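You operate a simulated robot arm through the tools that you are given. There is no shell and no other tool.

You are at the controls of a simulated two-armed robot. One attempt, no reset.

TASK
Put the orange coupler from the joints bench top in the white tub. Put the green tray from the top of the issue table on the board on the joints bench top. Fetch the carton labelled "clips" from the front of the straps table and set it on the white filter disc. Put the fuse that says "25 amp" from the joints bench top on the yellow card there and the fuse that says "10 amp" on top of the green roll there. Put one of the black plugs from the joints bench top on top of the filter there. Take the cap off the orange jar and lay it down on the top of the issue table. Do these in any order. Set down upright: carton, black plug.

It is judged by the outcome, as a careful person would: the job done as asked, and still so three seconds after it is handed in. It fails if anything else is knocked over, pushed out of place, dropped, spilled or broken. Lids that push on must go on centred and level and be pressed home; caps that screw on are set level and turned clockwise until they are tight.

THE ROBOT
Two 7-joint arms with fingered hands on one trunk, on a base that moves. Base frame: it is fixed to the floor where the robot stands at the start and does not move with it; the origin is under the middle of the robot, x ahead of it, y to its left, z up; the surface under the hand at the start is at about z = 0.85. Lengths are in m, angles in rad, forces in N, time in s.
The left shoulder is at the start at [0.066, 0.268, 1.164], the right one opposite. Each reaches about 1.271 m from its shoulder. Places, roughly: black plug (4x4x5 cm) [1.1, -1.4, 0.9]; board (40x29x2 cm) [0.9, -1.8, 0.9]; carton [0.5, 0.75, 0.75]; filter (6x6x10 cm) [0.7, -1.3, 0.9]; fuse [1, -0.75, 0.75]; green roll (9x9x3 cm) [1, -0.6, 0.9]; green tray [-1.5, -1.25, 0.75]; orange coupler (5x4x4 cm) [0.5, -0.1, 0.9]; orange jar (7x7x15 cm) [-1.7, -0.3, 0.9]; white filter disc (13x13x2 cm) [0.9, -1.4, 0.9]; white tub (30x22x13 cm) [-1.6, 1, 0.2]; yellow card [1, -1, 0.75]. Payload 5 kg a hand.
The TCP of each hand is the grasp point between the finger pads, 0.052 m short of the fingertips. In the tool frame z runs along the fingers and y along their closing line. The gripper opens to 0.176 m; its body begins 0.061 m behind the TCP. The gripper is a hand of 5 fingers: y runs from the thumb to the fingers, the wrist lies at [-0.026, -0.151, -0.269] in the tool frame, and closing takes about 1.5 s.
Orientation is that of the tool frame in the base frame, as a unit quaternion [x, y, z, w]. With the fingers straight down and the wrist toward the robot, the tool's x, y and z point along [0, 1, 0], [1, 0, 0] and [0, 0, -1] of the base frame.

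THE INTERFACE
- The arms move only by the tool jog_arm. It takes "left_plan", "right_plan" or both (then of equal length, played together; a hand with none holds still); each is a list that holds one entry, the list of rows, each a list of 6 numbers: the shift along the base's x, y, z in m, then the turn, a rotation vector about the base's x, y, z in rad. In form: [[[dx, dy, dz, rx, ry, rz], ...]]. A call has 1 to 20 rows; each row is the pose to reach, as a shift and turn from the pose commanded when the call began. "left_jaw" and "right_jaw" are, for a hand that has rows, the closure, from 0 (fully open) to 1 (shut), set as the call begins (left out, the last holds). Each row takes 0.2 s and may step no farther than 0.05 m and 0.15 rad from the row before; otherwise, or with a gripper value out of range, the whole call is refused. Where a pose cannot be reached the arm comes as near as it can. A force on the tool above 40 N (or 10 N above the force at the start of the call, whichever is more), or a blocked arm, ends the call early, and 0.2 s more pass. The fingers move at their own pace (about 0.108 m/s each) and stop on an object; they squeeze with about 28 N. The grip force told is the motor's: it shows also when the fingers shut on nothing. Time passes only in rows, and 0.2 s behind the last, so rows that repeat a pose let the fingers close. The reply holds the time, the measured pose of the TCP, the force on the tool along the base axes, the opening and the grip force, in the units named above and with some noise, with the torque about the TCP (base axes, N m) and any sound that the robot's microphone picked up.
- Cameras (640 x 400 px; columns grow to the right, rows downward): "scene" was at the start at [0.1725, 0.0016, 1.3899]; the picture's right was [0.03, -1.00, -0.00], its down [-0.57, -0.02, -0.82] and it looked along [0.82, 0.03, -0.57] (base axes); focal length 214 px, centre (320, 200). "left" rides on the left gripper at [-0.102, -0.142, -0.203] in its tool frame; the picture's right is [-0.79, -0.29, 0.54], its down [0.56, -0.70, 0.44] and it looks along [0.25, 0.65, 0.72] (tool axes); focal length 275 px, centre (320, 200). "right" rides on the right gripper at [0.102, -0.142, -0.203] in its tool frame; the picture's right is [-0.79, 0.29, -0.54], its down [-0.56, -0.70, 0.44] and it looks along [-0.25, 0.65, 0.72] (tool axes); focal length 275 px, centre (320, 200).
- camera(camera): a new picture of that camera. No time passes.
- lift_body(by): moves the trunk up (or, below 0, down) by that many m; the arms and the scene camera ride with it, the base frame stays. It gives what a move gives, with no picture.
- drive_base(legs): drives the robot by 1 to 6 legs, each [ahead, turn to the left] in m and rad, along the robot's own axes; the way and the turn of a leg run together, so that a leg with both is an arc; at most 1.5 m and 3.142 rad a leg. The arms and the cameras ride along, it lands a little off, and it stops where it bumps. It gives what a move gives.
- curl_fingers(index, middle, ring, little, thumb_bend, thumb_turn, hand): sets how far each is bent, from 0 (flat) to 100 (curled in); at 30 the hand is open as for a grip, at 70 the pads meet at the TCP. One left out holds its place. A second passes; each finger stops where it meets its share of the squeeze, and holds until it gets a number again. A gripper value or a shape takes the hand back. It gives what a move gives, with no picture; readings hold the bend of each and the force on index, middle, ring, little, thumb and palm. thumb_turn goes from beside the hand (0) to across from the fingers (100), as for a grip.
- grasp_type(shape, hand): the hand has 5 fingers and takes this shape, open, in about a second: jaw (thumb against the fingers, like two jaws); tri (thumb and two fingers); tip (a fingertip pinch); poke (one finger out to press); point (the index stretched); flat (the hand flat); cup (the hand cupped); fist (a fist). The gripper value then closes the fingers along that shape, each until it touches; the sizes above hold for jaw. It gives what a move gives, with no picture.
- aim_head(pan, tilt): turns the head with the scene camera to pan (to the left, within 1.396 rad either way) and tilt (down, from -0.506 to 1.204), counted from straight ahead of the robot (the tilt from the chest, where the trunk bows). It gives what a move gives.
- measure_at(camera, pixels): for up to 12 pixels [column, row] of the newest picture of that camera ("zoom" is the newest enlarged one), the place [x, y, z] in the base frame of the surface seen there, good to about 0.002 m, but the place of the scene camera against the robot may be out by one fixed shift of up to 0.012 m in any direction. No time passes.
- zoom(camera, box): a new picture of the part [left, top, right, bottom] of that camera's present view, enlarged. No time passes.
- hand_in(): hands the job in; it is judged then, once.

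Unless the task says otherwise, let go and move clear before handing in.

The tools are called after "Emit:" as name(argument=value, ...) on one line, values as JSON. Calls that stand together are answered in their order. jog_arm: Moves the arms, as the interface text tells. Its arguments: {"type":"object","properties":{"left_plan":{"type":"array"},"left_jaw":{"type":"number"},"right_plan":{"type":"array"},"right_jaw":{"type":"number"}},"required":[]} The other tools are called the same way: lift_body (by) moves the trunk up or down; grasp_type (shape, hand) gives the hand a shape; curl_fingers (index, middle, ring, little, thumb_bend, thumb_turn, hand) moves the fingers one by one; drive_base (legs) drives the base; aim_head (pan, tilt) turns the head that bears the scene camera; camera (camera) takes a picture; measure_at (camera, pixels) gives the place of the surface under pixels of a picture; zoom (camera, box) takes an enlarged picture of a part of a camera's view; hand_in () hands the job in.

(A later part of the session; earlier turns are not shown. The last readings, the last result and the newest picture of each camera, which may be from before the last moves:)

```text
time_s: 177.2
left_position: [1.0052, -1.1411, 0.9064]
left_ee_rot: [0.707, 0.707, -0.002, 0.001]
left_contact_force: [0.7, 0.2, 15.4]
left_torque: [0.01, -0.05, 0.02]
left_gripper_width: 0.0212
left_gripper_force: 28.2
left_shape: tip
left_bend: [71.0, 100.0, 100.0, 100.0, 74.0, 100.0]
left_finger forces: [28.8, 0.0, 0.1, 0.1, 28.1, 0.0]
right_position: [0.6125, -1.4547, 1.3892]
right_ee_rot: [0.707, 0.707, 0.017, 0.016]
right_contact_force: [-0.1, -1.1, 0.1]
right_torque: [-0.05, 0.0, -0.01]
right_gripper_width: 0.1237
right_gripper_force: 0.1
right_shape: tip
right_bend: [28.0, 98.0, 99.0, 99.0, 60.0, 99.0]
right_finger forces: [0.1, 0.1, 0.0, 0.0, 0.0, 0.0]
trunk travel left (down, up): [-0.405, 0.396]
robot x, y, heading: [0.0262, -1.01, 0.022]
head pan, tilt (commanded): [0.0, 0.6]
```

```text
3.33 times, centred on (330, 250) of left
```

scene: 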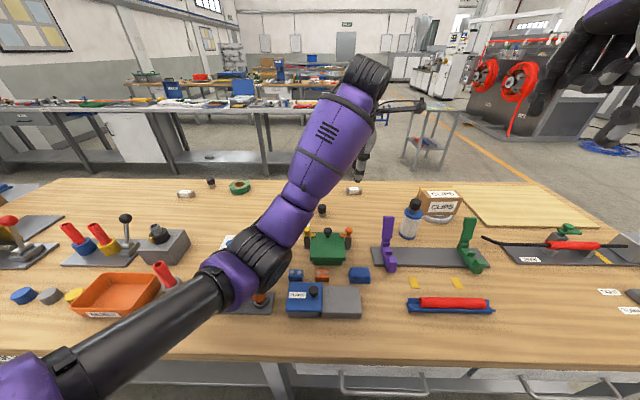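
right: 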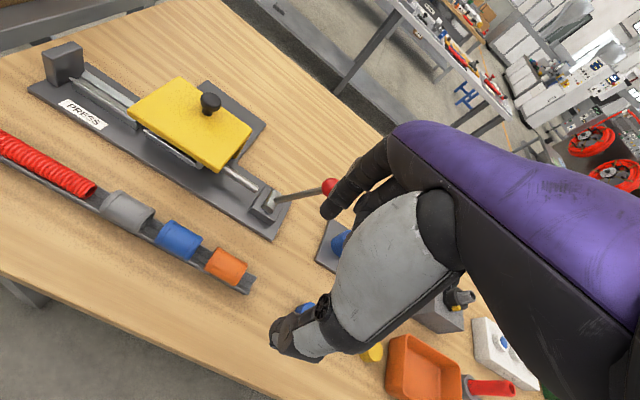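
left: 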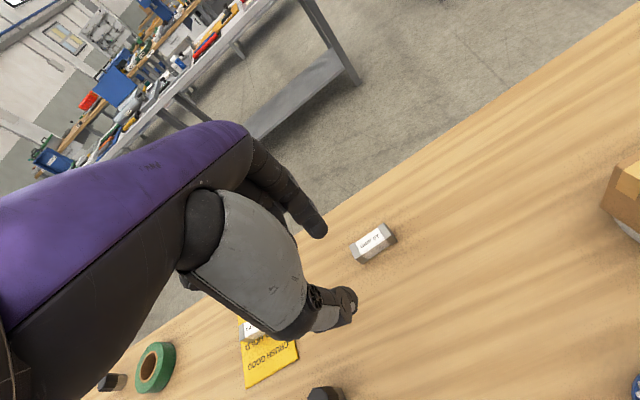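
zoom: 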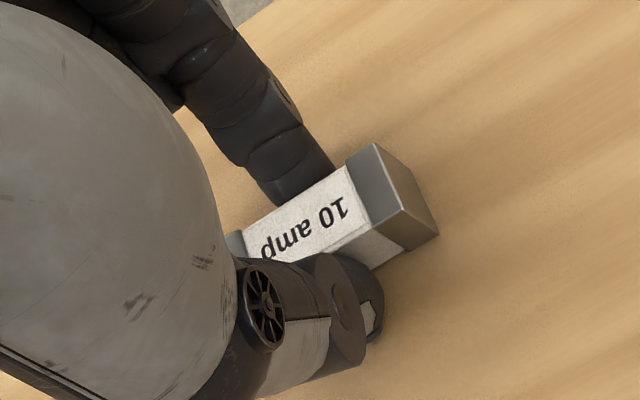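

The 10 amp fuse is gripped at 2.1 cm with 28 N. I'll lift it and carry it left toward the green roll, passing well above the card.

Emit:
jog_arm(left_plan=[[[0, 0, 0.02, 0, 0, 0], [0, 0, 0.05, 0, 0, 0], [0, 0, 0.08, 0, 0, 0], [0, 0, 0.11, 0, 0, 0], [0, 0.02, 0.13, 0, 0, 0], [-0.01, 0.06, 0.135, 0, 0, 0], [-0.01, 0.1, 0.135, 0, 0, 0], [-0.01, 0.14, 0.135, 0, 0, 0], [-0.01, 0.18, 0.135, 0, 0, 0], [-0.01, 0.22, 0.135, 0, 0, 0], [-0.01, 0.26, 0.135, 0, 0, 0], [-0.01, 0.3, 0.135, 0, 0, 0], [-0.01, 0.34, 0.135, 0, 0, 0], [-0.01, 0.38, 0.135, 0, 0, 0], [-0.01, 0.42, 0.135, 0, 0, 0], [-0.01, 0.45, 0.135, 0, 0, 0], [-0.01, 0.47, 0.135, 0, 0, 0], [-0.01, 0.47, 0.135, 0, 0, 0]]])

Emit:
camera(camera="left")

Emit:
camera(camera="scene")

```text
time_s: 181.0
left_position: [0.9941, -0.6763, 1.0506]
left_ee_rot: [0.708, 0.706, 0.003, -0.001]
left_contact_force: [0.1, -0.3, -1.3]
left_torque: [0.06, 0.01, 0.02]
left_gripper_width: 0.0212
left_gripper_force: 27.9
left_shape: tip
left_bend: [71.0, 100.0, 100.0, 100.0, 74.0, 100.0]
left_finger forces: [26.1, 0.1, 0.0, 0.0, 26.0, 0.0]
right_position: [0.6091, -1.4638, 1.3867]
right_ee_rot: [0.706, 0.707, 0.019, 0.014]
right_contact_force: [1.0, -1.1, -0.6]
right_torque: [0.16, 0.01, 0.07]
right_gripper_width: 0.1233
right_gripper_force: 0.0
right_shape: tip
right_bend: [28.0, 98.0, 99.0, 99.0, 60.0, 99.0]
right_finger forces: [0.1, 0.1, 0.0, 0.0, 0.1, 0.0]
trunk travel left (down, up): [-0.405, 0.396]
robot x, y, heading: [0.0318, -1.0112, 0.021]
head pan, tilt (commanded): [0.0, 0.6]
```

```text
taken
```

left: 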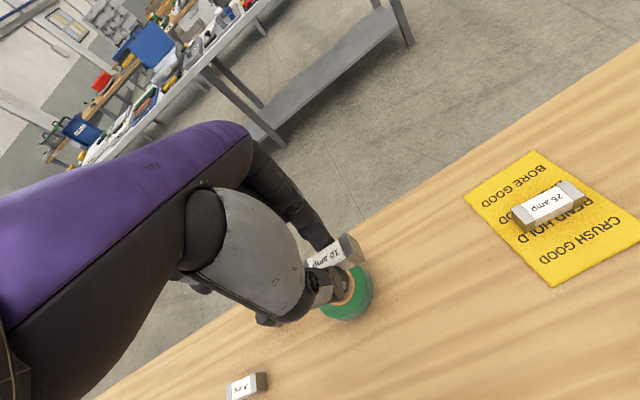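

```text
taken
```

scene: 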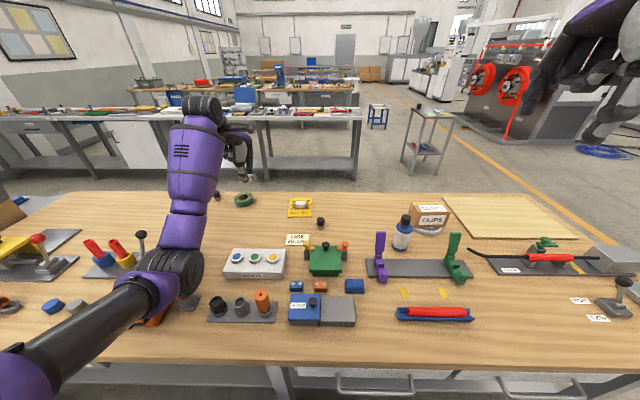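

The elbow now passes above the valve block near (175,270). I'll check the elbow height and measure the roll in the left view.

Emit:
measure_at(camera="scene", pixels=[[175, 270], [185, 285], [160, 300], [195, 300], [185, 240], [170, 312]])

Emit:
zoom(camera="left", box=[290, 220, 400, 330])

Emit:
measure_at(camera="zoom", pixels=[[310, 175], [365, 215], [345, 285], [280, 320], [250, 275], [300, 210], [320, 250], [285, 140], [330, 115], [240, 165], [200, 150], [330, 185]])

```text
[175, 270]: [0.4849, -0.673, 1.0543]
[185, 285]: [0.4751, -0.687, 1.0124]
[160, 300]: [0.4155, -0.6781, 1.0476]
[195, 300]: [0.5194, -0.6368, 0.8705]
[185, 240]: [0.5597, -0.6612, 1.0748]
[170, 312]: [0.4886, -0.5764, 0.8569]
```

```text
3.64 times, centred on (345, 275) of left
```

zoom: 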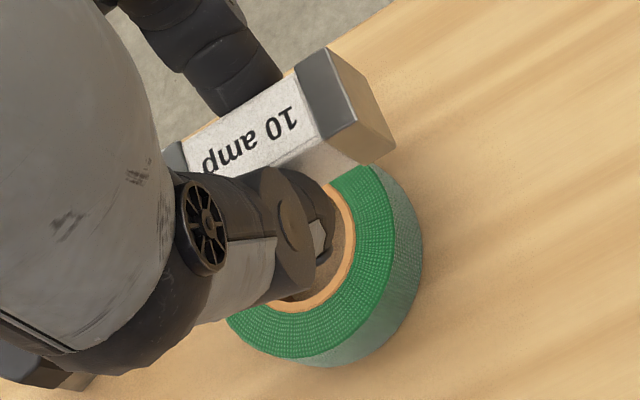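

```text
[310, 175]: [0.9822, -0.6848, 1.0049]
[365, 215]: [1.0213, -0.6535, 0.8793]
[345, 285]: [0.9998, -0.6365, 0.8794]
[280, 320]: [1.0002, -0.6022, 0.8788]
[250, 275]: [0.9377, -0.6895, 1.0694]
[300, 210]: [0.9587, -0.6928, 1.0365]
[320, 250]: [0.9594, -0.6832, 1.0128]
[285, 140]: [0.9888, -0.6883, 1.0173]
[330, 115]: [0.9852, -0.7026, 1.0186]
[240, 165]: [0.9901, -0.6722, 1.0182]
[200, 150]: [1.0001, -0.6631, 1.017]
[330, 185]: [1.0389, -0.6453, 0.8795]
```

The elbow underside may be within a few centimetres of the red post below it. I'll raise the trunk 0.12 m right away for clearance, then check.

Emit:
lift_body(by=0.12)

Emit:
camera(camera="scene")

Emit:
zoom(camera="scene", box=[60, 200, 300, 360])

```text
time_s: 182.5
left_position: [0.9956, -0.6675, 1.1563]
left_ee_rot: [0.708, 0.707, -0.003, -0.001]
left_contact_force: [0.5, 2.0, -1.9]
left_torque: [-0.18, -0.01, -0.06]
left_gripper_width: 0.0211
left_gripper_force: 27.6
left_shape: tip
left_bend: [71.0, 100.0, 100.0, 100.0, 74.0, 100.0]
left_finger forces: [26.2, 0.0, 0.0, 0.1, 26.0, 0.0]
right_position: [0.614, -1.4528, 1.5076]
right_ee_rot: [0.705, 0.709, 0.015, 0.017]
right_contact_force: [1.1, 1.5, 0.3]
right_torque: [-0.19, 0.05, -0.03]
right_gripper_width: 0.1235
right_gripper_force: 0.1
right_shape: tip
right_bend: [28.0, 98.0, 99.0, 99.0, 60.0, 99.0]
right_finger forces: [0.1, 0.1, 0.0, 0.0, 0.0, 0.0]
trunk travel left (down, up): [-0.525, 0.276]
robot x, y, heading: [0.0317, -1.007, 0.02]
head pan, tilt (commanded): [0.0, 0.6]
```

```text
taken
```

scene: 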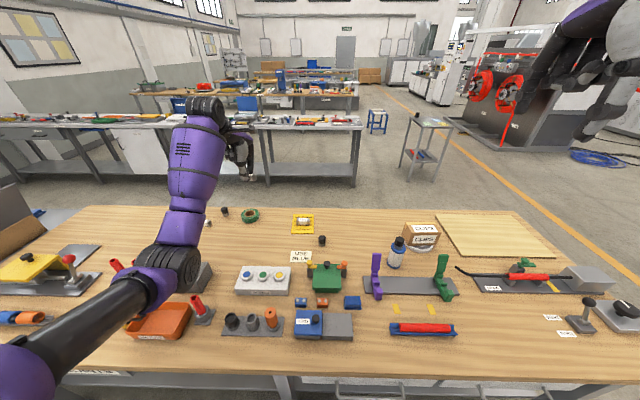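

```text
2.50 times, centred on (180, 280) of scene
```

zoom: 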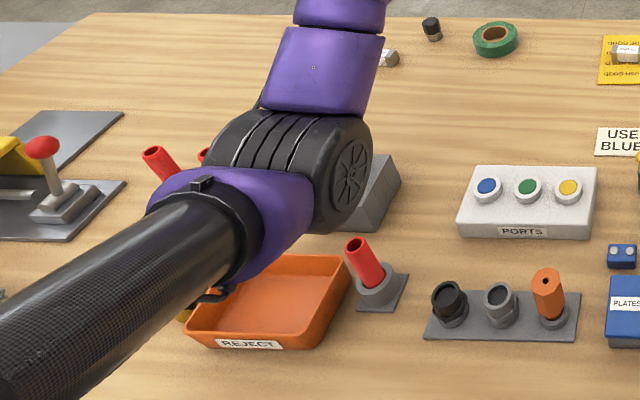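

The red post still stands where it was (base ≈(0.519,-0.637), matching the first picture). With the trunk higher, I'll now re-image the roll with the left camera.

Emit:
camera(camera="left")

Emit:
zoom(camera="left", box=[300, 230, 420, 340])

Emit:
zoom(camera="scene", box=[205, 190, 285, 240])

Emit:
measure_at(camera="zoom", pixels=[[365, 160], [365, 195], [285, 185], [440, 195], [320, 150], [410, 152], [310, 215], [400, 222], [360, 130], [360, 230]])

```text
taken
```

left: 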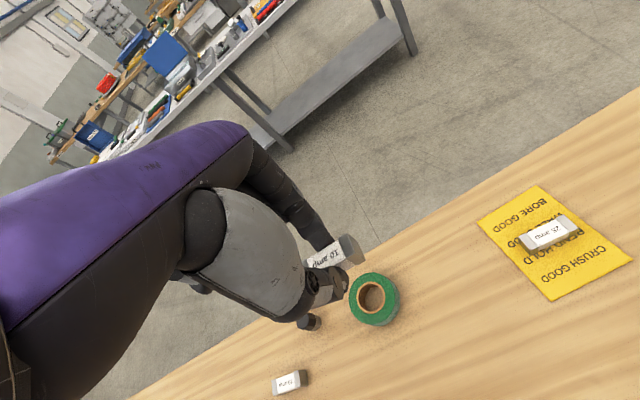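

```text
3.64 times, centred on (360, 285) of left
```

zoom: 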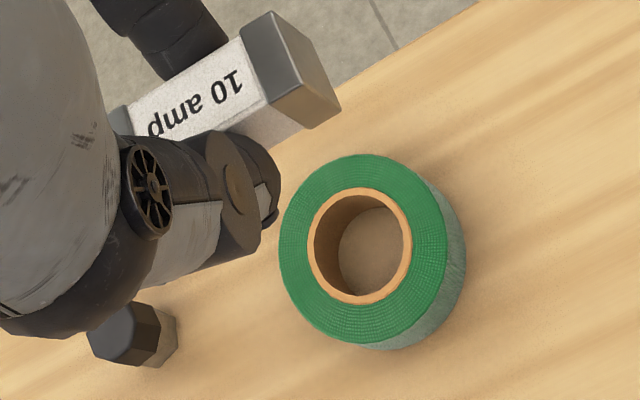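

```text
8.00 times, centred on (245, 215) of scene
```

zoom: 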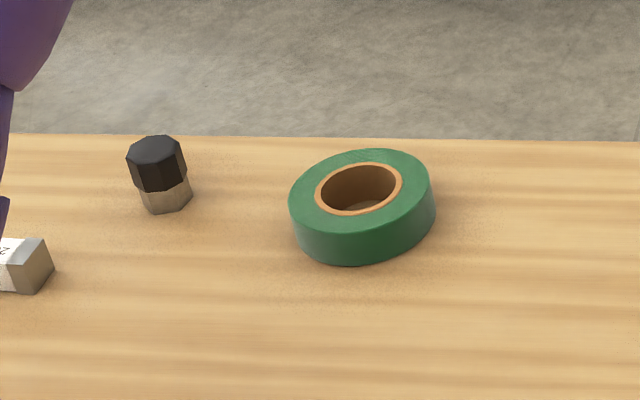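

```text
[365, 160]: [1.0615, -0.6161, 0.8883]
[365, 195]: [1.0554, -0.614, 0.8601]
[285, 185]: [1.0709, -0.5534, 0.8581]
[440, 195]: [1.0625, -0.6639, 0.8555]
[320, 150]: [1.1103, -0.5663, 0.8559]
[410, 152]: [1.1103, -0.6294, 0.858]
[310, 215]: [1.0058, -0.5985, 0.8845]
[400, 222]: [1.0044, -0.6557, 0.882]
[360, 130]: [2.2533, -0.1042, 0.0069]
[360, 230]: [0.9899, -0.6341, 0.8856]
```

I'll measure opposite points of the green ring in the left picture to get its centre.

Emit:
measure_at(camera="left", pixels=[[352.6, 298], [390.2, 297.5], [372.6, 277], [369.6, 318.5], [358, 283], [386, 283], [356, 313], [385, 313], [345, 250], [320, 262], [371, 298]])

```text
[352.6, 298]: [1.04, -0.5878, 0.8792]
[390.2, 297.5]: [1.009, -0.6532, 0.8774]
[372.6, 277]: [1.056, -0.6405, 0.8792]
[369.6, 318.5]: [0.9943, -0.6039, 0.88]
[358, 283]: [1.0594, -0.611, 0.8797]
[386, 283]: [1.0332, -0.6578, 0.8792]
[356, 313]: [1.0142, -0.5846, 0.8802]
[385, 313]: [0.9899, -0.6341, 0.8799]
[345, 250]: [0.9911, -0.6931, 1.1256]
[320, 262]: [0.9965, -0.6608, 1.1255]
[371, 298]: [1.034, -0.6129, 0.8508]
```

The roll centre is (1.0245,-0.6216), top z 0.8795, hole ≈4.8 cm versus the 6.3 cm fuse. I'll move the fuse over the centre and descend to about 2 cm above.

Emit:
jog_arm(left_plan=[[[0.01, 0.015, -0.01, 0, 0, 0], [0.02, 0.03, -0.03, 0, 0, 0], [0.028, 0.0465, -0.06, 0, 0, 0], [0.028, 0.0465, -0.09, 0, 0, 0], [0.028, 0.0465, -0.12, 0, 0, 0], [0.028, 0.0465, -0.15, 0, 0, 0], [0.028, 0.0465, -0.175, 0, 0, 0], [0.028, 0.0465, -0.195, 0, 0, 0], [0.028, 0.0465, -0.195, 0, 0, 0]]])

Emit:
zoom(camera="left", box=[270, 190, 410, 320])

Emit:
camera(camera="scene")

```text
time_s: 184.5
left_position: [1.0234, -0.6232, 0.9658]
left_ee_rot: [0.708, 0.706, -0.002, -0.001]
left_contact_force: [0.0, -0.3, -0.4]
left_torque: [0.04, 0.02, 0.0]
left_gripper_width: 0.021
left_gripper_force: 28.0
left_shape: tip
left_bend: [71.0, 100.0, 100.0, 100.0, 74.0, 100.0]
left_finger forces: [26.1, 0.0, 0.0, 0.1, 25.9, 0.0]
right_position: [0.6115, -1.4554, 1.5082]
right_ee_rot: [0.706, 0.708, 0.016, 0.016]
right_contact_force: [-0.5, -0.7, -0.2]
right_torque: [0.05, -0.03, 0.02]
right_gripper_width: 0.1231
right_gripper_force: 0.1
right_shape: tip
right_bend: [28.0, 98.0, 99.0, 99.0, 60.0, 99.0]
right_finger forces: [0.0, 0.0, 0.0, 0.0, 0.0, 0.0]
trunk travel left (down, up): [-0.525, 0.276]
robot x, y, heading: [0.0295, -1.0134, 0.02]
head pan, tilt (commanded): [0.0, 0.6]
```

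```text
3.08 times, centred on (340, 255) of left
```

zoom: 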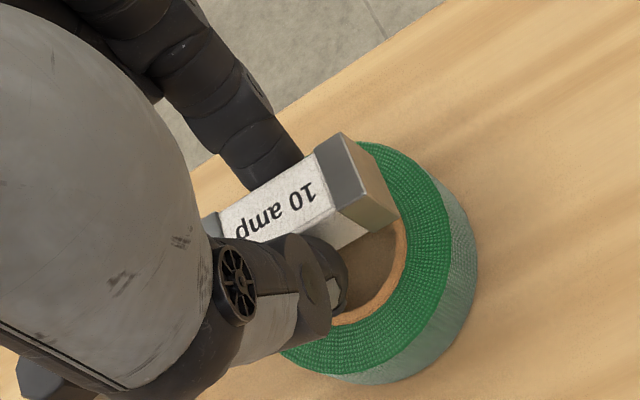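

```text
taken
```

scene: 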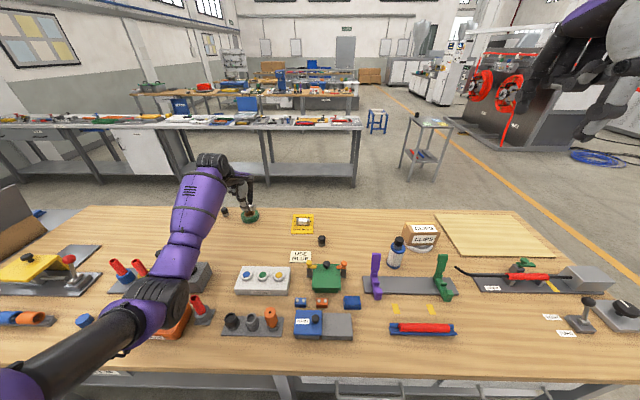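

I'll check the elbow clearance over the red post and valve block again before the final descent, and measure the held fuse against the roll.

Emit:
measure_at(camera="scene", pixels=[[170, 290], [180, 300], [185, 315], [150, 320], [180, 260], [195, 300], [200, 310]])

Emit:
zoom(camera="left", box=[270, 190, 410, 320])

Emit:
measure_at(camera="zoom", pixels=[[280, 205], [325, 165], [355, 185], [240, 215], [410, 170], [430, 250], [380, 320], [330, 350], [345, 150], [365, 195]])

```text
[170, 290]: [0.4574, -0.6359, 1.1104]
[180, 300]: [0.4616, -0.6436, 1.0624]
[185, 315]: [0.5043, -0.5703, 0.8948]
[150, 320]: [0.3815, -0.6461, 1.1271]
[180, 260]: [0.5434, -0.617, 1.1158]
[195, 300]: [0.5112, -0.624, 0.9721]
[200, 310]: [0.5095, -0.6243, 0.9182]
```

```text
3.08 times, centred on (340, 255) of left
```

zoom: 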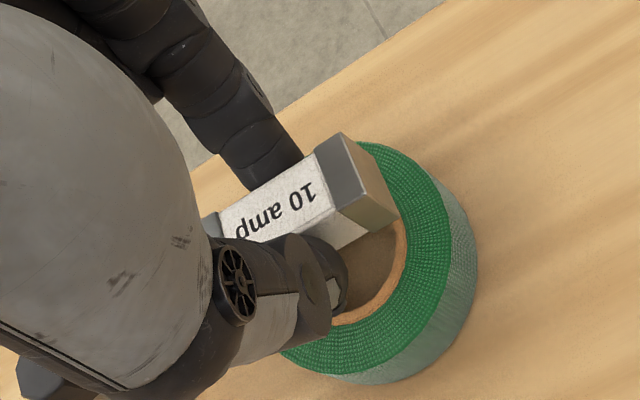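

```text
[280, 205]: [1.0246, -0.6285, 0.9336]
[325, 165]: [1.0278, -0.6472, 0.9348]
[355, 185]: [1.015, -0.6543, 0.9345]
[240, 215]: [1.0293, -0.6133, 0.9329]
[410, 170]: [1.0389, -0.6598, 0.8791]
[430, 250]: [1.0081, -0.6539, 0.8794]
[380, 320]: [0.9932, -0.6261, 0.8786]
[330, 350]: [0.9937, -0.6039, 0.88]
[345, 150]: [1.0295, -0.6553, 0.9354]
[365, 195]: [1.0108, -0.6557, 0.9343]
```

The forearm passes only a few centimetres above the red post (top ≈0.98), so I'll lift the trunk another 0.15 m before the final descent.

Emit:
lift_body(by=0.15)

Emit:
jog_arm(left_plan=[[[0, 0, -0.03, 0, 0, 0], [0, 0, -0.06, 0, 0, 0], [0, 0, -0.09, 0, 0, 0], [0, 0, -0.12, 0, 0, 0], [0, 0, -0.145, 0, 0, 0], [0, 0, -0.155, 0, 0, 0], [0, 0, -0.155, 0, 0, 0]]])

Emit:
camera(camera="scene")

Emit:
zoom(camera="left", box=[270, 190, 410, 320])

Emit:
measure_at(camera="zoom", pixels=[[280, 205], [325, 165], [355, 185], [240, 215], [410, 170], [430, 250], [380, 320], [345, 150], [365, 195]])

```text
time_s: 186.3
left_position: [1.0235, -0.623, 1.1126]
left_ee_rot: [0.708, 0.706, -0.002, -0.001]
left_contact_force: [-0.3, -0.4, -1.2]
left_torque: [-0.02, 0.0, -0.02]
left_gripper_width: 0.0213
left_gripper_force: 27.8
left_shape: tip
left_bend: [71.0, 100.0, 100.0, 100.0, 74.0, 100.0]
left_finger forces: [25.9, 0.0, 0.0, 0.1, 25.9, 0.0]
right_position: [0.6142, -1.455, 1.6566]
right_ee_rot: [0.706, 0.708, 0.016, 0.015]
right_contact_force: [0.3, 0.2, -0.4]
right_torque: [0.0, 0.05, 0.01]
right_gripper_width: 0.123
right_gripper_force: 0.0
right_shape: tip
right_bend: [28.0, 98.0, 99.0, 99.0, 60.0, 99.0]
right_finger forces: [0.0, 0.1, 0.0, 0.1, 0.0, 0.0]
trunk travel left (down, up): [-0.675, 0.126]
robot x, y, heading: [0.033, -1.0099, 0.022]
head pan, tilt (commanded): [0.0, 0.6]
```

```text
time_s: 187.9
left_position: [1.0241, -0.6225, 0.9588]
left_ee_rot: [0.708, 0.706, -0.002, 0.0]
left_contact_force: [-0.3, 0.9, -1.3]
left_torque: [0.0, -0.02, 0.03]
left_gripper_width: 0.0209
left_gripper_force: 28.1
left_shape: tip
left_bend: [71.0, 100.0, 100.0, 100.0, 74.0, 100.0]
left_finger forces: [25.9, 0.0, 0.0, 0.0, 25.9, 0.1]
right_position: [0.6147, -1.4544, 1.657]
right_ee_rot: [0.706, 0.708, 0.017, 0.017]
right_contact_force: [-0.9, 0.7, -0.3]
right_torque: [0.02, 0.0, 0.0]
right_gripper_width: 0.1231
right_gripper_force: 0.0
right_shape: tip
right_bend: [28.0, 98.0, 99.0, 99.0, 60.0, 99.0]
right_finger forces: [0.0, 0.0, 0.0, 0.0, 0.0, 0.0]
trunk travel left (down, up): [-0.675, 0.126]
robot x, y, heading: [0.0324, -1.0121, 0.022]
head pan, tilt (commanded): [0.0, 0.6]
```

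```text
taken
```

scene: 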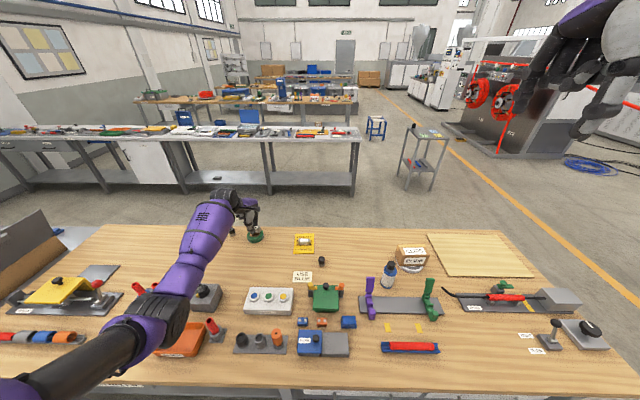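

```text
3.08 times, centred on (340, 255) of left
```

zoom: 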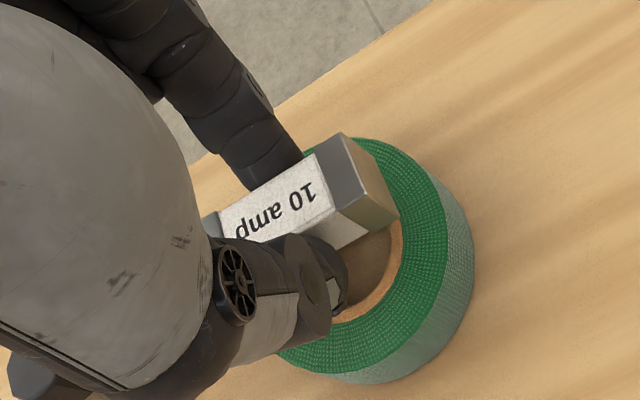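

```text
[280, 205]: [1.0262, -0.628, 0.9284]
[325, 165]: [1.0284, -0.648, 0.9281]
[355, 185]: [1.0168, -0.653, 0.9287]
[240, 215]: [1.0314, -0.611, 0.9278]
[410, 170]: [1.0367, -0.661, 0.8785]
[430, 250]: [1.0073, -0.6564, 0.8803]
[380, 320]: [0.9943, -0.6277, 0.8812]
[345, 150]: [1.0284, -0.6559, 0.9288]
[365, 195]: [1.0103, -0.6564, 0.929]
```

The fuse bottom is at z≈0.9025, centred within ~4 mm. I'll nudge (+2,+2.5 mm) and lower onto the roll in small steps.

Emit:
jog_arm(left_plan=[[[0.002, 0.0025, -0.008, 0, 0, 0], [0.002, 0.0025, -0.014, 0, 0, 0], [0.002, 0.0025, -0.018, 0, 0, 0], [0.002, 0.0025, -0.021, 0, 0, 0], [0.002, 0.0025, -0.023, 0, 0, 0], [0.002, 0.0025, -0.024, 0, 0, 0], [0.002, 0.0025, -0.024, 0, 0, 0]]])

Emit:
zoom(camera="left", box=[270, 190, 410, 320])

```text
time_s: 189.5
left_position: [1.0267, -0.6207, 0.9366]
left_ee_rot: [0.708, 0.706, -0.001, 0.0]
left_contact_force: [-0.2, 1.0, 6.4]
left_torque: [0.0, -0.11, -0.01]
left_gripper_width: 0.0212
left_gripper_force: 28.3
left_shape: tip
left_bend: [71.0, 100.0, 100.0, 100.0, 74.0, 100.0]
left_finger forces: [26.8, 0.0, 0.0, 0.0, 26.8, 0.0]
right_position: [0.6129, -1.4551, 1.6591]
right_ee_rot: [0.706, 0.708, 0.017, 0.017]
right_contact_force: [-0.7, -0.3, -0.8]
right_torque: [-0.03, 0.02, 0.01]
right_gripper_width: 0.1233
right_gripper_force: 0.1
right_shape: tip
right_bend: [28.0, 98.0, 99.0, 99.0, 60.0, 99.0]
right_finger forces: [0.1, 0.0, 0.1, 0.0, 0.0, 0.0]
trunk travel left (down, up): [-0.675, 0.126]
robot x, y, heading: [0.0324, -1.0101, 0.022]
head pan, tilt (commanded): [0.0, 0.6]
```

```text
3.08 times, centred on (340, 255) of left
```

zoom: 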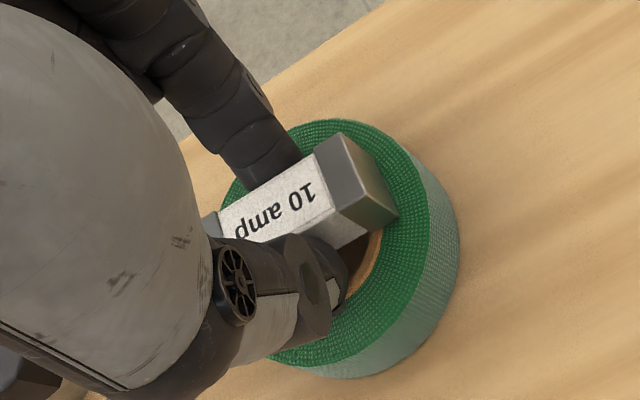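

The fuse rests across the roll (6.4 N up), both ends over the ring. I'll open just enough and rise straight up.

Emit:
jog_arm(left_plan=[[[0, 0, 0, 0, 0, 0], [0, 0, 0.001, 0, 0, 0], [0, 0, 0.003, 0, 0, 0], [0, 0, 0.01, 0, 0, 0], [0, 0, 0.025, 0, 0, 0], [0, 0, 0.05, 0, 0, 0], [0, 0, 0.08, 0, 0, 0], [0, 0, 0.11, 0, 0, 0], [0, 0, 0.14, 0, 0, 0]]], left_jaw=0.7)

Emit:
camera(camera="left")

Emit:
zoom(camera="left", box=[300, 220, 420, 340])

Emit:
zoom(camera="scene", box=[100, 200, 340, 370])

```text
time_s: 191.5
left_position: [1.0256, -0.6195, 1.0747]
left_ee_rot: [0.708, 0.706, -0.002, 0.0]
left_contact_force: [-0.3, -1.0, -1.3]
left_torque: [0.04, -0.13, 0.04]
left_gripper_width: 0.0523
left_gripper_force: 0.0
left_shape: tip
left_bend: [73.0, 98.0, 99.0, 99.0, 74.0, 100.0]
left_finger forces: [0.1, 0.1, 0.0, 0.0, 0.0, 0.0]
right_position: [0.613, -1.4554, 1.6577]
right_ee_rot: [0.706, 0.707, 0.016, 0.016]
right_contact_force: [0.6, -1.2, 0.0]
right_torque: [0.07, -0.08, -0.02]
right_gripper_width: 0.123
right_gripper_force: 0.1
right_shape: tip
right_bend: [28.0, 98.0, 99.0, 99.0, 60.0, 99.0]
right_finger forces: [0.0, 0.1, 0.0, 0.0, 0.0, 0.1]
trunk travel left (down, up): [-0.675, 0.126]
robot x, y, heading: [0.0275, -1.0123, 0.017]
head pan, tilt (commanded): [0.0, 0.6]
```

```text
taken
```

left: 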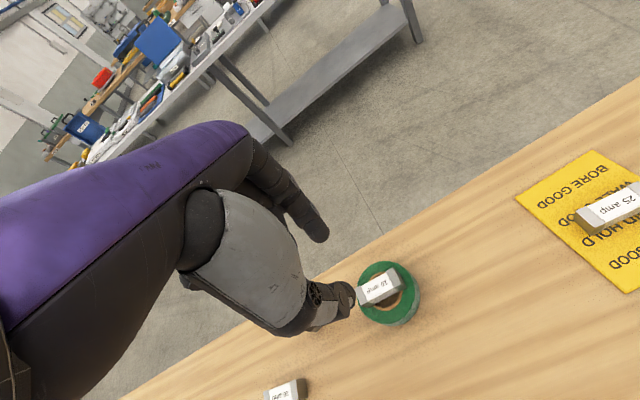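

```text
3.33 times, centred on (360, 280) of left
```

zoom: 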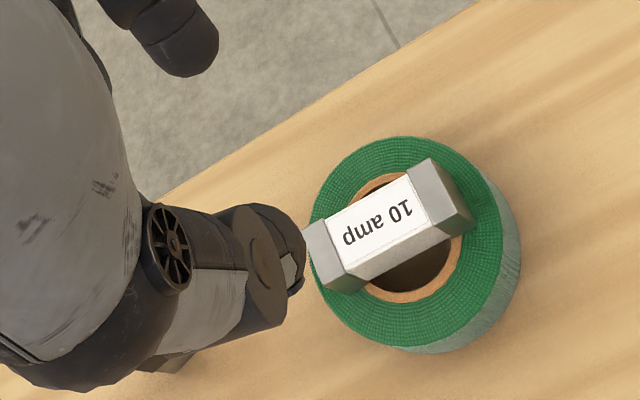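

```text
2.35 times, centred on (220, 285) of scene
```

zoom: 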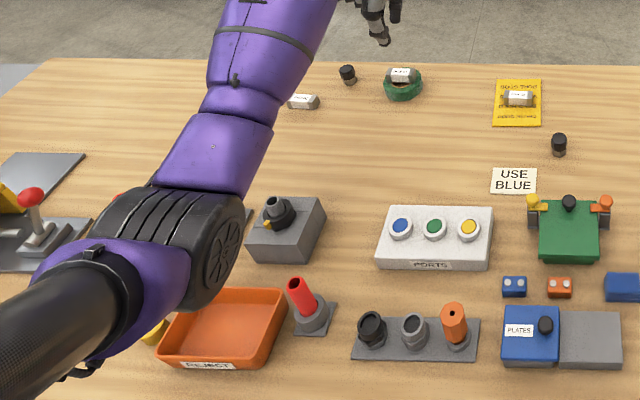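

Both fuses are placed: the 10 amp fuse bridges the roll's hole securely. Next is the coupler. I'll retract the left arm up and back before driving.

Emit:
jog_arm(left_plan=[[[0, 0, 0.04, 0, 0, 0], [0, 0, 0.08, 0, 0, 0], [0, 0, 0.12, 0, 0, 0], [-0.03, 0, 0.15, 0, 0, 0], [-0.065, 0, 0.18, 0, 0, 0], [-0.1, 0, 0.21, 0, 0, 0], [-0.14, 0, 0.23, 0, 0, 0], [-0.18, 0, 0.25, 0, 0, 0], [-0.22, 0, 0.26, 0, 0, 0], [-0.26, 0, 0.27, 0, 0, 0], [-0.3, 0, 0.28, 0, 0, 0], [-0.34, 0, 0.28, 0, 0, 0], [-0.38, 0, 0.28, 0, 0, 0], [-0.42, 0, 0.28, 0, 0, 0], [-0.45, 0, 0.28, 0, 0, 0]]])

Emit:
drive_base(legs=[[-0.32, 0]])

Emit:
camera(camera="scene")

```text
time_s: 194.7
left_position: [0.5752, -0.6197, 1.3562]
left_ee_rot: [0.708, 0.706, -0.003, 0.0]
left_contact_force: [-1.0, 1.1, -0.5]
left_torque: [-0.07, -0.12, 0.0]
left_gripper_width: 0.0526
left_gripper_force: 0.1
left_shape: tip
left_bend: [73.0, 98.0, 99.0, 99.0, 74.0, 100.0]
left_finger forces: [0.0, 0.1, 0.0, 0.0, 0.0, 0.0]
right_position: [0.6127, -1.4538, 1.6597]
right_ee_rot: [0.706, 0.708, 0.016, 0.017]
right_contact_force: [-0.7, 0.4, 0.5]
right_torque: [-0.13, -0.13, -0.01]
right_gripper_width: 0.1233
right_gripper_force: 0.1
right_shape: tip
right_bend: [28.0, 98.0, 99.0, 99.0, 60.0, 99.0]
right_finger forces: [0.1, 0.1, 0.0, 0.0, 0.0, 0.0]
trunk travel left (down, up): [-0.675, 0.126]
robot x, y, heading: [0.0308, -1.012, 0.022]
head pan, tilt (commanded): [0.0, 0.6]
```

```text
time_s: 197.4
left_position: [0.2525, -0.6275, 1.3562]
left_ee_rot: [0.709, 0.706, 0.0, -0.001]
left_contact_force: [0.2, -0.8, -0.3]
left_torque: [0.01, -0.06, 0.01]
left_gripper_width: 0.0529
left_gripper_force: 0.1
left_shape: tip
left_bend: [73.0, 98.0, 99.0, 99.0, 74.0, 100.0]
left_finger forces: [0.0, 0.0, 0.1, 0.1, 0.0, 0.0]
right_position: [0.2892, -1.4624, 1.6588]
right_ee_rot: [0.707, 0.707, 0.017, 0.016]
right_contact_force: [-0.7, -0.5, 1.1]
right_torque: [0.02, -0.12, -0.02]
right_gripper_width: 0.1233
right_gripper_force: 0.1
right_shape: tip
right_bend: [28.0, 98.0, 99.0, 99.0, 60.0, 99.0]
right_finger forces: [0.0, 0.1, 0.0, 0.0, 0.1, 0.1]
trunk travel left (down, up): [-0.675, 0.126]
robot x, y, heading: [-0.2905, -1.0156, 0.023]
head pan, tilt (commanded): [0.0, 0.6]
```

```text
taken
```

scene: 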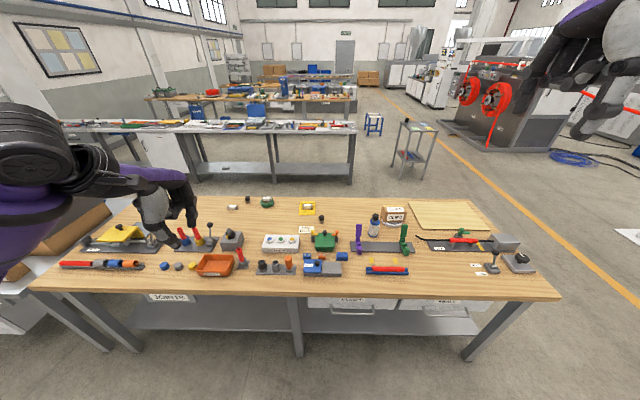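

The bench looks intact. I'll lower the trunk a bit and drive left along the bench to stand in front of the coupler.

Emit:
lift_body(by=-0.15)

Emit:
drive_base(legs=[[0, 0.52], [0, 0.52], [0, 0.51], [0.64, 0]])

Emit:
camera(camera="scene")

```text
time_s: 199.2
left_position: [0.2357, -0.6294, 1.2142]
left_ee_rot: [0.707, 0.707, 0.004, 0.004]
left_contact_force: [-2.1, -0.3, 1.0]
left_torque: [0.04, -0.14, 0.02]
left_gripper_width: 0.0526
left_gripper_force: 0.0
left_shape: tip
left_bend: [73.0, 98.0, 99.0, 99.0, 74.0, 100.0]
left_finger forces: [0.1, 0.1, 0.1, 0.0, 0.1, 0.0]
right_position: [0.2664, -1.4612, 1.5167]
right_ee_rot: [0.706, 0.707, 0.022, 0.022]
right_contact_force: [-1.6, -0.4, 1.0]
right_torque: [-0.02, -0.23, -0.03]
right_gripper_width: 0.1232
right_gripper_force: 0.1
right_shape: tip
right_bend: [28.0, 98.0, 99.0, 99.0, 60.0, 99.0]
right_finger forces: [0.0, 0.0, 0.0, 0.1, 0.0, 0.1]
trunk travel left (down, up): [-0.525, 0.276]
robot x, y, heading: [-0.2924, -1.0179, 0.023]
head pan, tilt (commanded): [0.0, 0.6]
```

```text
time_s: 210.3
left_position: [-0.6729, 0.1582, 1.2128]
left_ee_rot: [0.011, 1.0, 0.004, 0.0]
left_contact_force: [0.5, 0.9, -0.4]
left_torque: [-0.07, 0.03, -0.02]
left_gripper_width: 0.0528
left_gripper_force: 0.0
left_shape: tip
left_bend: [73.0, 98.0, 99.0, 99.0, 74.0, 100.0]
left_finger forces: [0.0, 0.0, 0.0, 0.0, 0.0, 0.1]
right_position: [0.1613, 0.1721, 1.5141]
right_ee_rot: [0.01, 1.0, 0.03, 0.0]
right_contact_force: [0.8, 0.6, 1.2]
right_torque: [0.03, 0.06, 0.03]
right_gripper_width: 0.1233
right_gripper_force: 0.2
right_shape: tip
right_bend: [28.0, 98.0, 99.0, 99.0, 60.0, 99.0]
right_finger forces: [0.1, 0.0, 0.0, 0.0, 0.1, 0.0]
trunk travel left (down, up): [-0.525, 0.276]
robot x, y, heading: [-0.2939, -0.3814, 1.577]
head pan, tilt (commanded): [0.0, 0.6]
```

```text
taken
```

scene: 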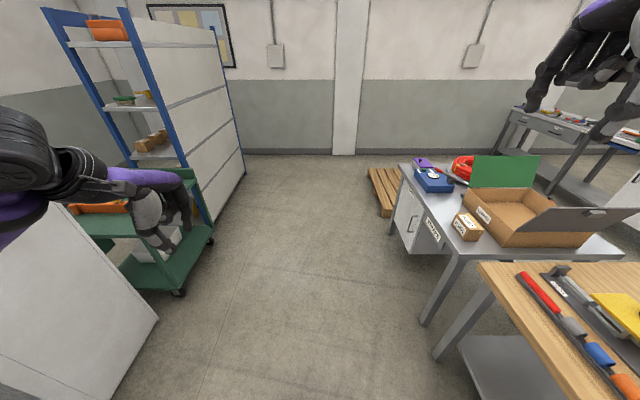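

I'm at (-0.29,-0.38). I'll turn right to face the bench with the coupler ahead of the left arm.

Emit:
drive_base(legs=[[0, -0.53], [0, -0.53], [0, -0.52]])

Emit:
camera(camera="scene")

Emit:
camera(camera="left")

```text
time_s: 217.2
left_position: [0.2314, -0.0082, 1.2204]
left_ee_rot: [0.718, 0.696, 0.004, 0.004]
left_contact_force: [-0.7, 0.3, 0.2]
left_torque: [0.04, -0.02, 0.01]
left_gripper_width: 0.0528
left_gripper_force: 0.0
left_shape: tip
left_bend: [73.0, 98.0, 99.0, 99.0, 74.0, 100.0]
left_finger forces: [0.0, 0.1, 0.0, 0.0, 0.0, 0.0]
right_position: [0.2315, -0.8436, 1.5216]
right_ee_rot: [0.716, 0.698, 0.025, 0.027]
right_contact_force: [0.2, -0.5, 0.1]
right_torque: [0.0, 0.01, 0.03]
right_gripper_width: 0.1233
right_gripper_force: 0.0
right_shape: tip
right_bend: [28.0, 98.0, 99.0, 99.0, 60.0, 99.0]
right_finger forces: [0.0, 0.0, 0.0, 0.0, 0.0, 0.0]
trunk travel left (down, up): [-0.525, 0.276]
robot x, y, heading: [-0.3012, -0.368, -0.001]
head pan, tilt (commanded): [0.0, 0.6]
```

```text
taken
```

scene: 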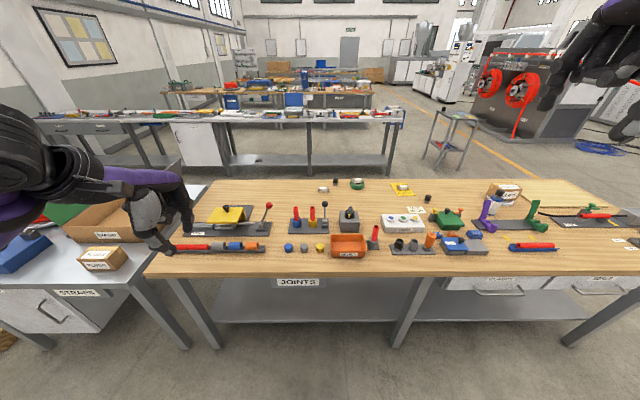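

```text
taken
```

left: 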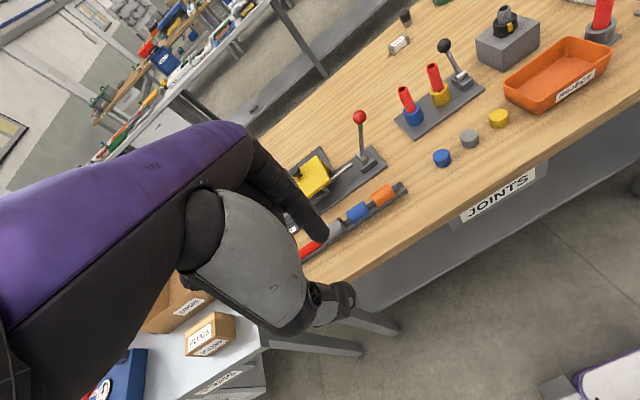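

Facing the bench now, coupler ahead-left. I'll bring the left hand (tip pinch opened) above and slightly short of the coupler to measure it.

Emit:
jog_arm(left_plan=[[[0.03, -0.01, 0, 0, 0.005, 0.01], [0.06, -0.02, -0.01, 0, 0.01, 0.02], [0.09, -0.03, -0.03, 0, 0.011, 0.031], [0.12, -0.04, -0.05, 0, 0.011, 0.031], [0.15, -0.05, -0.08, 0, 0.011, 0.031], [0.18, -0.06, -0.11, 0, 0.011, 0.031], [0.2, -0.07, -0.14, 0, 0.011, 0.031], [0.2, -0.07, -0.14, 0, 0.011, 0.031]]], left_jaw=0.45)

Emit:
camera(camera="left")

Emit:
camera(camera="scene")

```text
time_s: 217.4
left_position: [0.2074, -0.0189, 1.2389]
left_ee_rot: [0.72, 0.694, -0.006, -0.011]
left_contact_force: [-6.7, -4.3, 1.2]
left_torque: [0.59, -0.73, 0.24]
left_gripper_width: 0.0962
left_gripper_force: 0.0
left_shape: tip
left_bend: [73.0, 98.0, 99.0, 99.0, 68.0, 100.0]
left_finger forces: [0.0, 0.0, 0.0, 0.0, 0.0, 0.0]
right_position: [0.1884, -0.8609, 1.5282]
right_ee_rot: [0.716, 0.696, 0.03, 0.031]
right_contact_force: [-3.7, -3.2, -1.2]
right_torque: [0.43, -0.63, 0.07]
right_gripper_width: 0.1231
right_gripper_force: 0.1
right_shape: tip
right_bend: [28.0, 98.0, 99.0, 99.0, 60.0, 99.0]
right_finger forces: [0.0, 0.0, 0.0, 0.1, 0.0, 0.0]
trunk travel left (down, up): [-0.525, 0.276]
robot x, y, heading: [-0.3012, -0.3728, -0.003]
head pan, tilt (commanded): [0.0, 0.6]
stopped in row 1 (left hand): the force on the tool passed its limit at 58 N (the readings are from after the stop); the commanded pose is now the measured one
```

```text
taken
```

left: 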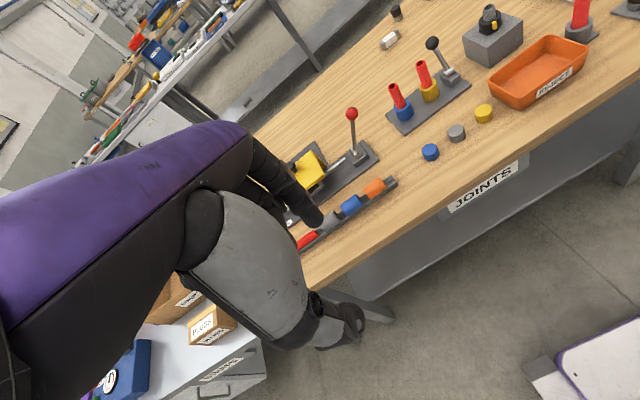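

```text
taken
```

scene: 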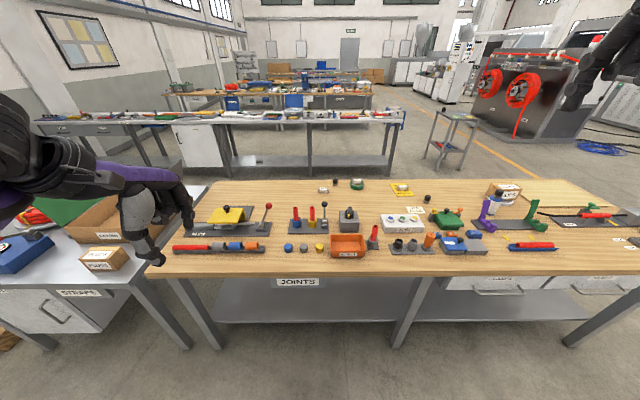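

The first jog after a drive jolted the arms and stopped. I'll hold both arms still for a few rows to settle, then move gently.

Emit:
jog_arm(left_plan=[[[0, 0, 0, 0, 0, 0], [0, 0, 0, 0, 0, 0], [0, 0, 0, 0, 0, 0]]], right_plan=[[[0, 0, 0, 0, 0, 0], [0, 0, 0, 0, 0, 0], [0, 0, 0, 0, 0, 0]]])

Emit:
jog_arm(left_plan=[[[0.005, -0.002, 0, 0, 0, 0.005], [0.015, -0.005, 0, 0, 0, 0.01], [0.03, -0.01, -0.005, 0, 0, 0.015], [0.055, -0.018, -0.015, 0, -0.005, 0.02], [0.085, -0.026, -0.03, 0, -0.01, 0.025], [0.115, -0.034, -0.05, 0, -0.015, 0.03], [0.145, -0.042, -0.07, 0, -0.02, 0.035], [0.175, -0.05, -0.095, 0, -0.024, 0.037], [0.2, -0.055, -0.12, 0, -0.024, 0.037], [0.22, -0.06, -0.145, 0, -0.024, 0.037], [0.22, -0.06, -0.155, 0, -0.024, 0.037], [0.22, -0.06, -0.155, 0, -0.024, 0.037]]])

Emit:
camera(camera="left")

Emit:
camera(camera="scene")

```text
time_s: 218.2
left_position: [0.2165, -0.0062, 1.2288]
left_ee_rot: [0.71, 0.704, -0.011, -0.005]
left_contact_force: [3.1, 1.9, -1.6]
left_torque: [-0.27, 0.25, -0.09]
left_gripper_width: 0.0968
left_gripper_force: 0.0
left_shape: tip
left_bend: [73.0, 98.0, 99.0, 99.0, 68.0, 100.0]
left_finger forces: [0.1, 0.1, 0.1, 0.0, 0.1, 0.1]
right_position: [0.2001, -0.8488, 1.5279]
right_ee_rot: [0.718, 0.695, 0.025, 0.031]
right_contact_force: [3.7, 2.2, 0.0]
right_torque: [-0.3, 0.35, -0.04]
right_gripper_width: 0.1232
right_gripper_force: 0.0
right_shape: tip
right_bend: [28.0, 98.0, 99.0, 99.0, 60.0, 99.0]
right_finger forces: [0.0, 0.1, 0.0, 0.0, 0.0, 0.1]
trunk travel left (down, up): [-0.525, 0.276]
robot x, y, heading: [-0.2996, -0.3693, -0.006]
head pan, tilt (commanded): [0.0, 0.6]
```

```text
time_s: 220.8
left_position: [0.4244, -0.0722, 1.0758]
left_ee_rot: [0.705, 0.709, 0.008, 0.006]
left_contact_force: [0.6, -0.3, 0.0]
left_torque: [0.06, 0.0, 0.01]
left_gripper_width: 0.0966
left_gripper_force: 0.0
left_shape: tip
left_bend: [73.0, 98.0, 99.0, 99.0, 68.0, 100.0]
left_finger forces: [0.0, 0.0, 0.0, 0.0, 0.1, 0.0]
left hand out of reach, approached as far as the arm can: row 1
right_position: [0.1958, -0.8523, 1.5285]
right_ee_rot: [0.717, 0.696, 0.025, 0.032]
right_contact_force: [-0.3, -0.3, -0.4]
right_torque: [0.06, 0.01, 0.04]
right_gripper_width: 0.1231
right_gripper_force: 0.0
right_shape: tip
right_bend: [28.0, 98.0, 99.0, 99.0, 60.0, 99.0]
right_finger forces: [0.0, 0.0, 0.1, 0.1, 0.1, 0.0]
trunk travel left (down, up): [-0.525, 0.276]
robot x, y, heading: [-0.2942, -0.3715, -0.004]
head pan, tilt (commanded): [0.0, 0.6]
```

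```text
taken
```

left: 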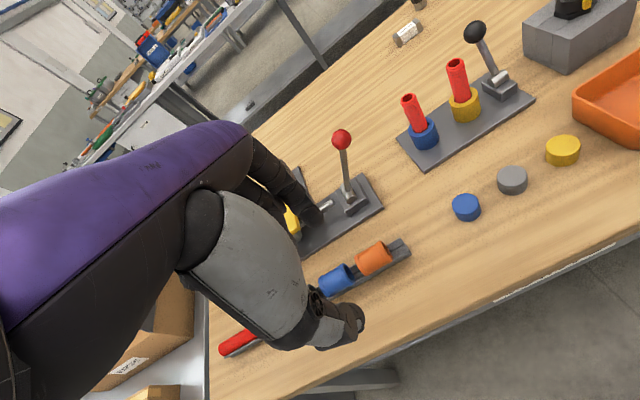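

```text
taken
```

scene: 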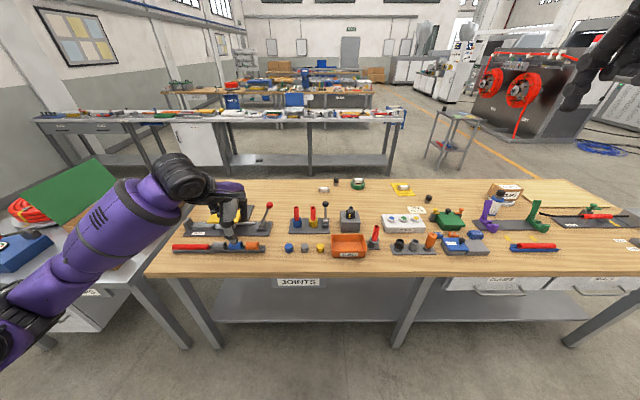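

Moved cleanly. In the left view the orange coupler is at (375,258) and the red-ball lever at (342,140). I'll measure them for the grasp.

Emit:
zoom(camera="left", box=[300, 210, 430, 320])

Emit:
measure_at(camera="zoom", pixels=[[260, 160], [215, 165], [315, 125], [245, 150], [270, 185], [285, 205], [330, 130], [175, 200], [370, 130], [380, 155], [205, 150], [300, 150]])

Emit:
measure_at(camera="left", pixels=[[342, 139], [348, 165], [355, 200], [290, 225], [300, 220], [330, 280]])

```text
3.64 times, centred on (365, 265) of left
```

zoom: 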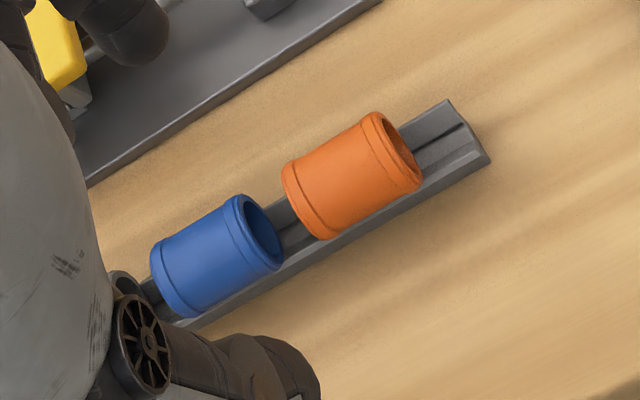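

```text
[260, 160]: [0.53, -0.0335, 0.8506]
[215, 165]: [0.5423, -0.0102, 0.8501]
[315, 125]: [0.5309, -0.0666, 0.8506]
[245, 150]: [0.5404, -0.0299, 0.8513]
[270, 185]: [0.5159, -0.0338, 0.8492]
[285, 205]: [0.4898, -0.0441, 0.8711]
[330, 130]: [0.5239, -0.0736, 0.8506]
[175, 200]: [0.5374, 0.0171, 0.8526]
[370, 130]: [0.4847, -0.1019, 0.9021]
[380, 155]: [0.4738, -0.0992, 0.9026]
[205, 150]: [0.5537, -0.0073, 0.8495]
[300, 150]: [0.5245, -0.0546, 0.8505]
```

```text
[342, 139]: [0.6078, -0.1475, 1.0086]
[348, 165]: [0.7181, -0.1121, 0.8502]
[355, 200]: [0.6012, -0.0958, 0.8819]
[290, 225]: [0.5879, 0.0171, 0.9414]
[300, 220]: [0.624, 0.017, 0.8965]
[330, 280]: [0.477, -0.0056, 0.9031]
```

Next I'll measure points on the orange coupler body itself in the left picture.

Emit:
zoom(camera="left", box=[300, 210, 430, 320])

Emit:
measure_at(camera="zoom", pixels=[[340, 165], [355, 190], [330, 150], [345, 205], [300, 180], [385, 140], [365, 150], [310, 210], [400, 170], [325, 232], [375, 200], [310, 160]])

```text
3.64 times, centred on (365, 265) of left
```

zoom: 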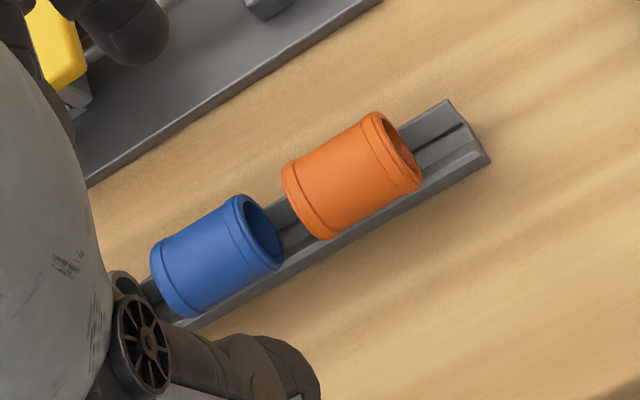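

```text
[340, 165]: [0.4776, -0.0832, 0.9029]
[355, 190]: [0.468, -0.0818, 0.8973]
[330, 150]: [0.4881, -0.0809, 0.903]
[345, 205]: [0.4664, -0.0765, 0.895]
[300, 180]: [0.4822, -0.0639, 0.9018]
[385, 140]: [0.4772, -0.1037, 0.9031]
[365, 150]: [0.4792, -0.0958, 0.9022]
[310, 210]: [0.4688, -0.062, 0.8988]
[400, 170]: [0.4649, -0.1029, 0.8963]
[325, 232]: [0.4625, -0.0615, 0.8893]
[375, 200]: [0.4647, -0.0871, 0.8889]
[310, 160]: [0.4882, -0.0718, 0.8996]
```

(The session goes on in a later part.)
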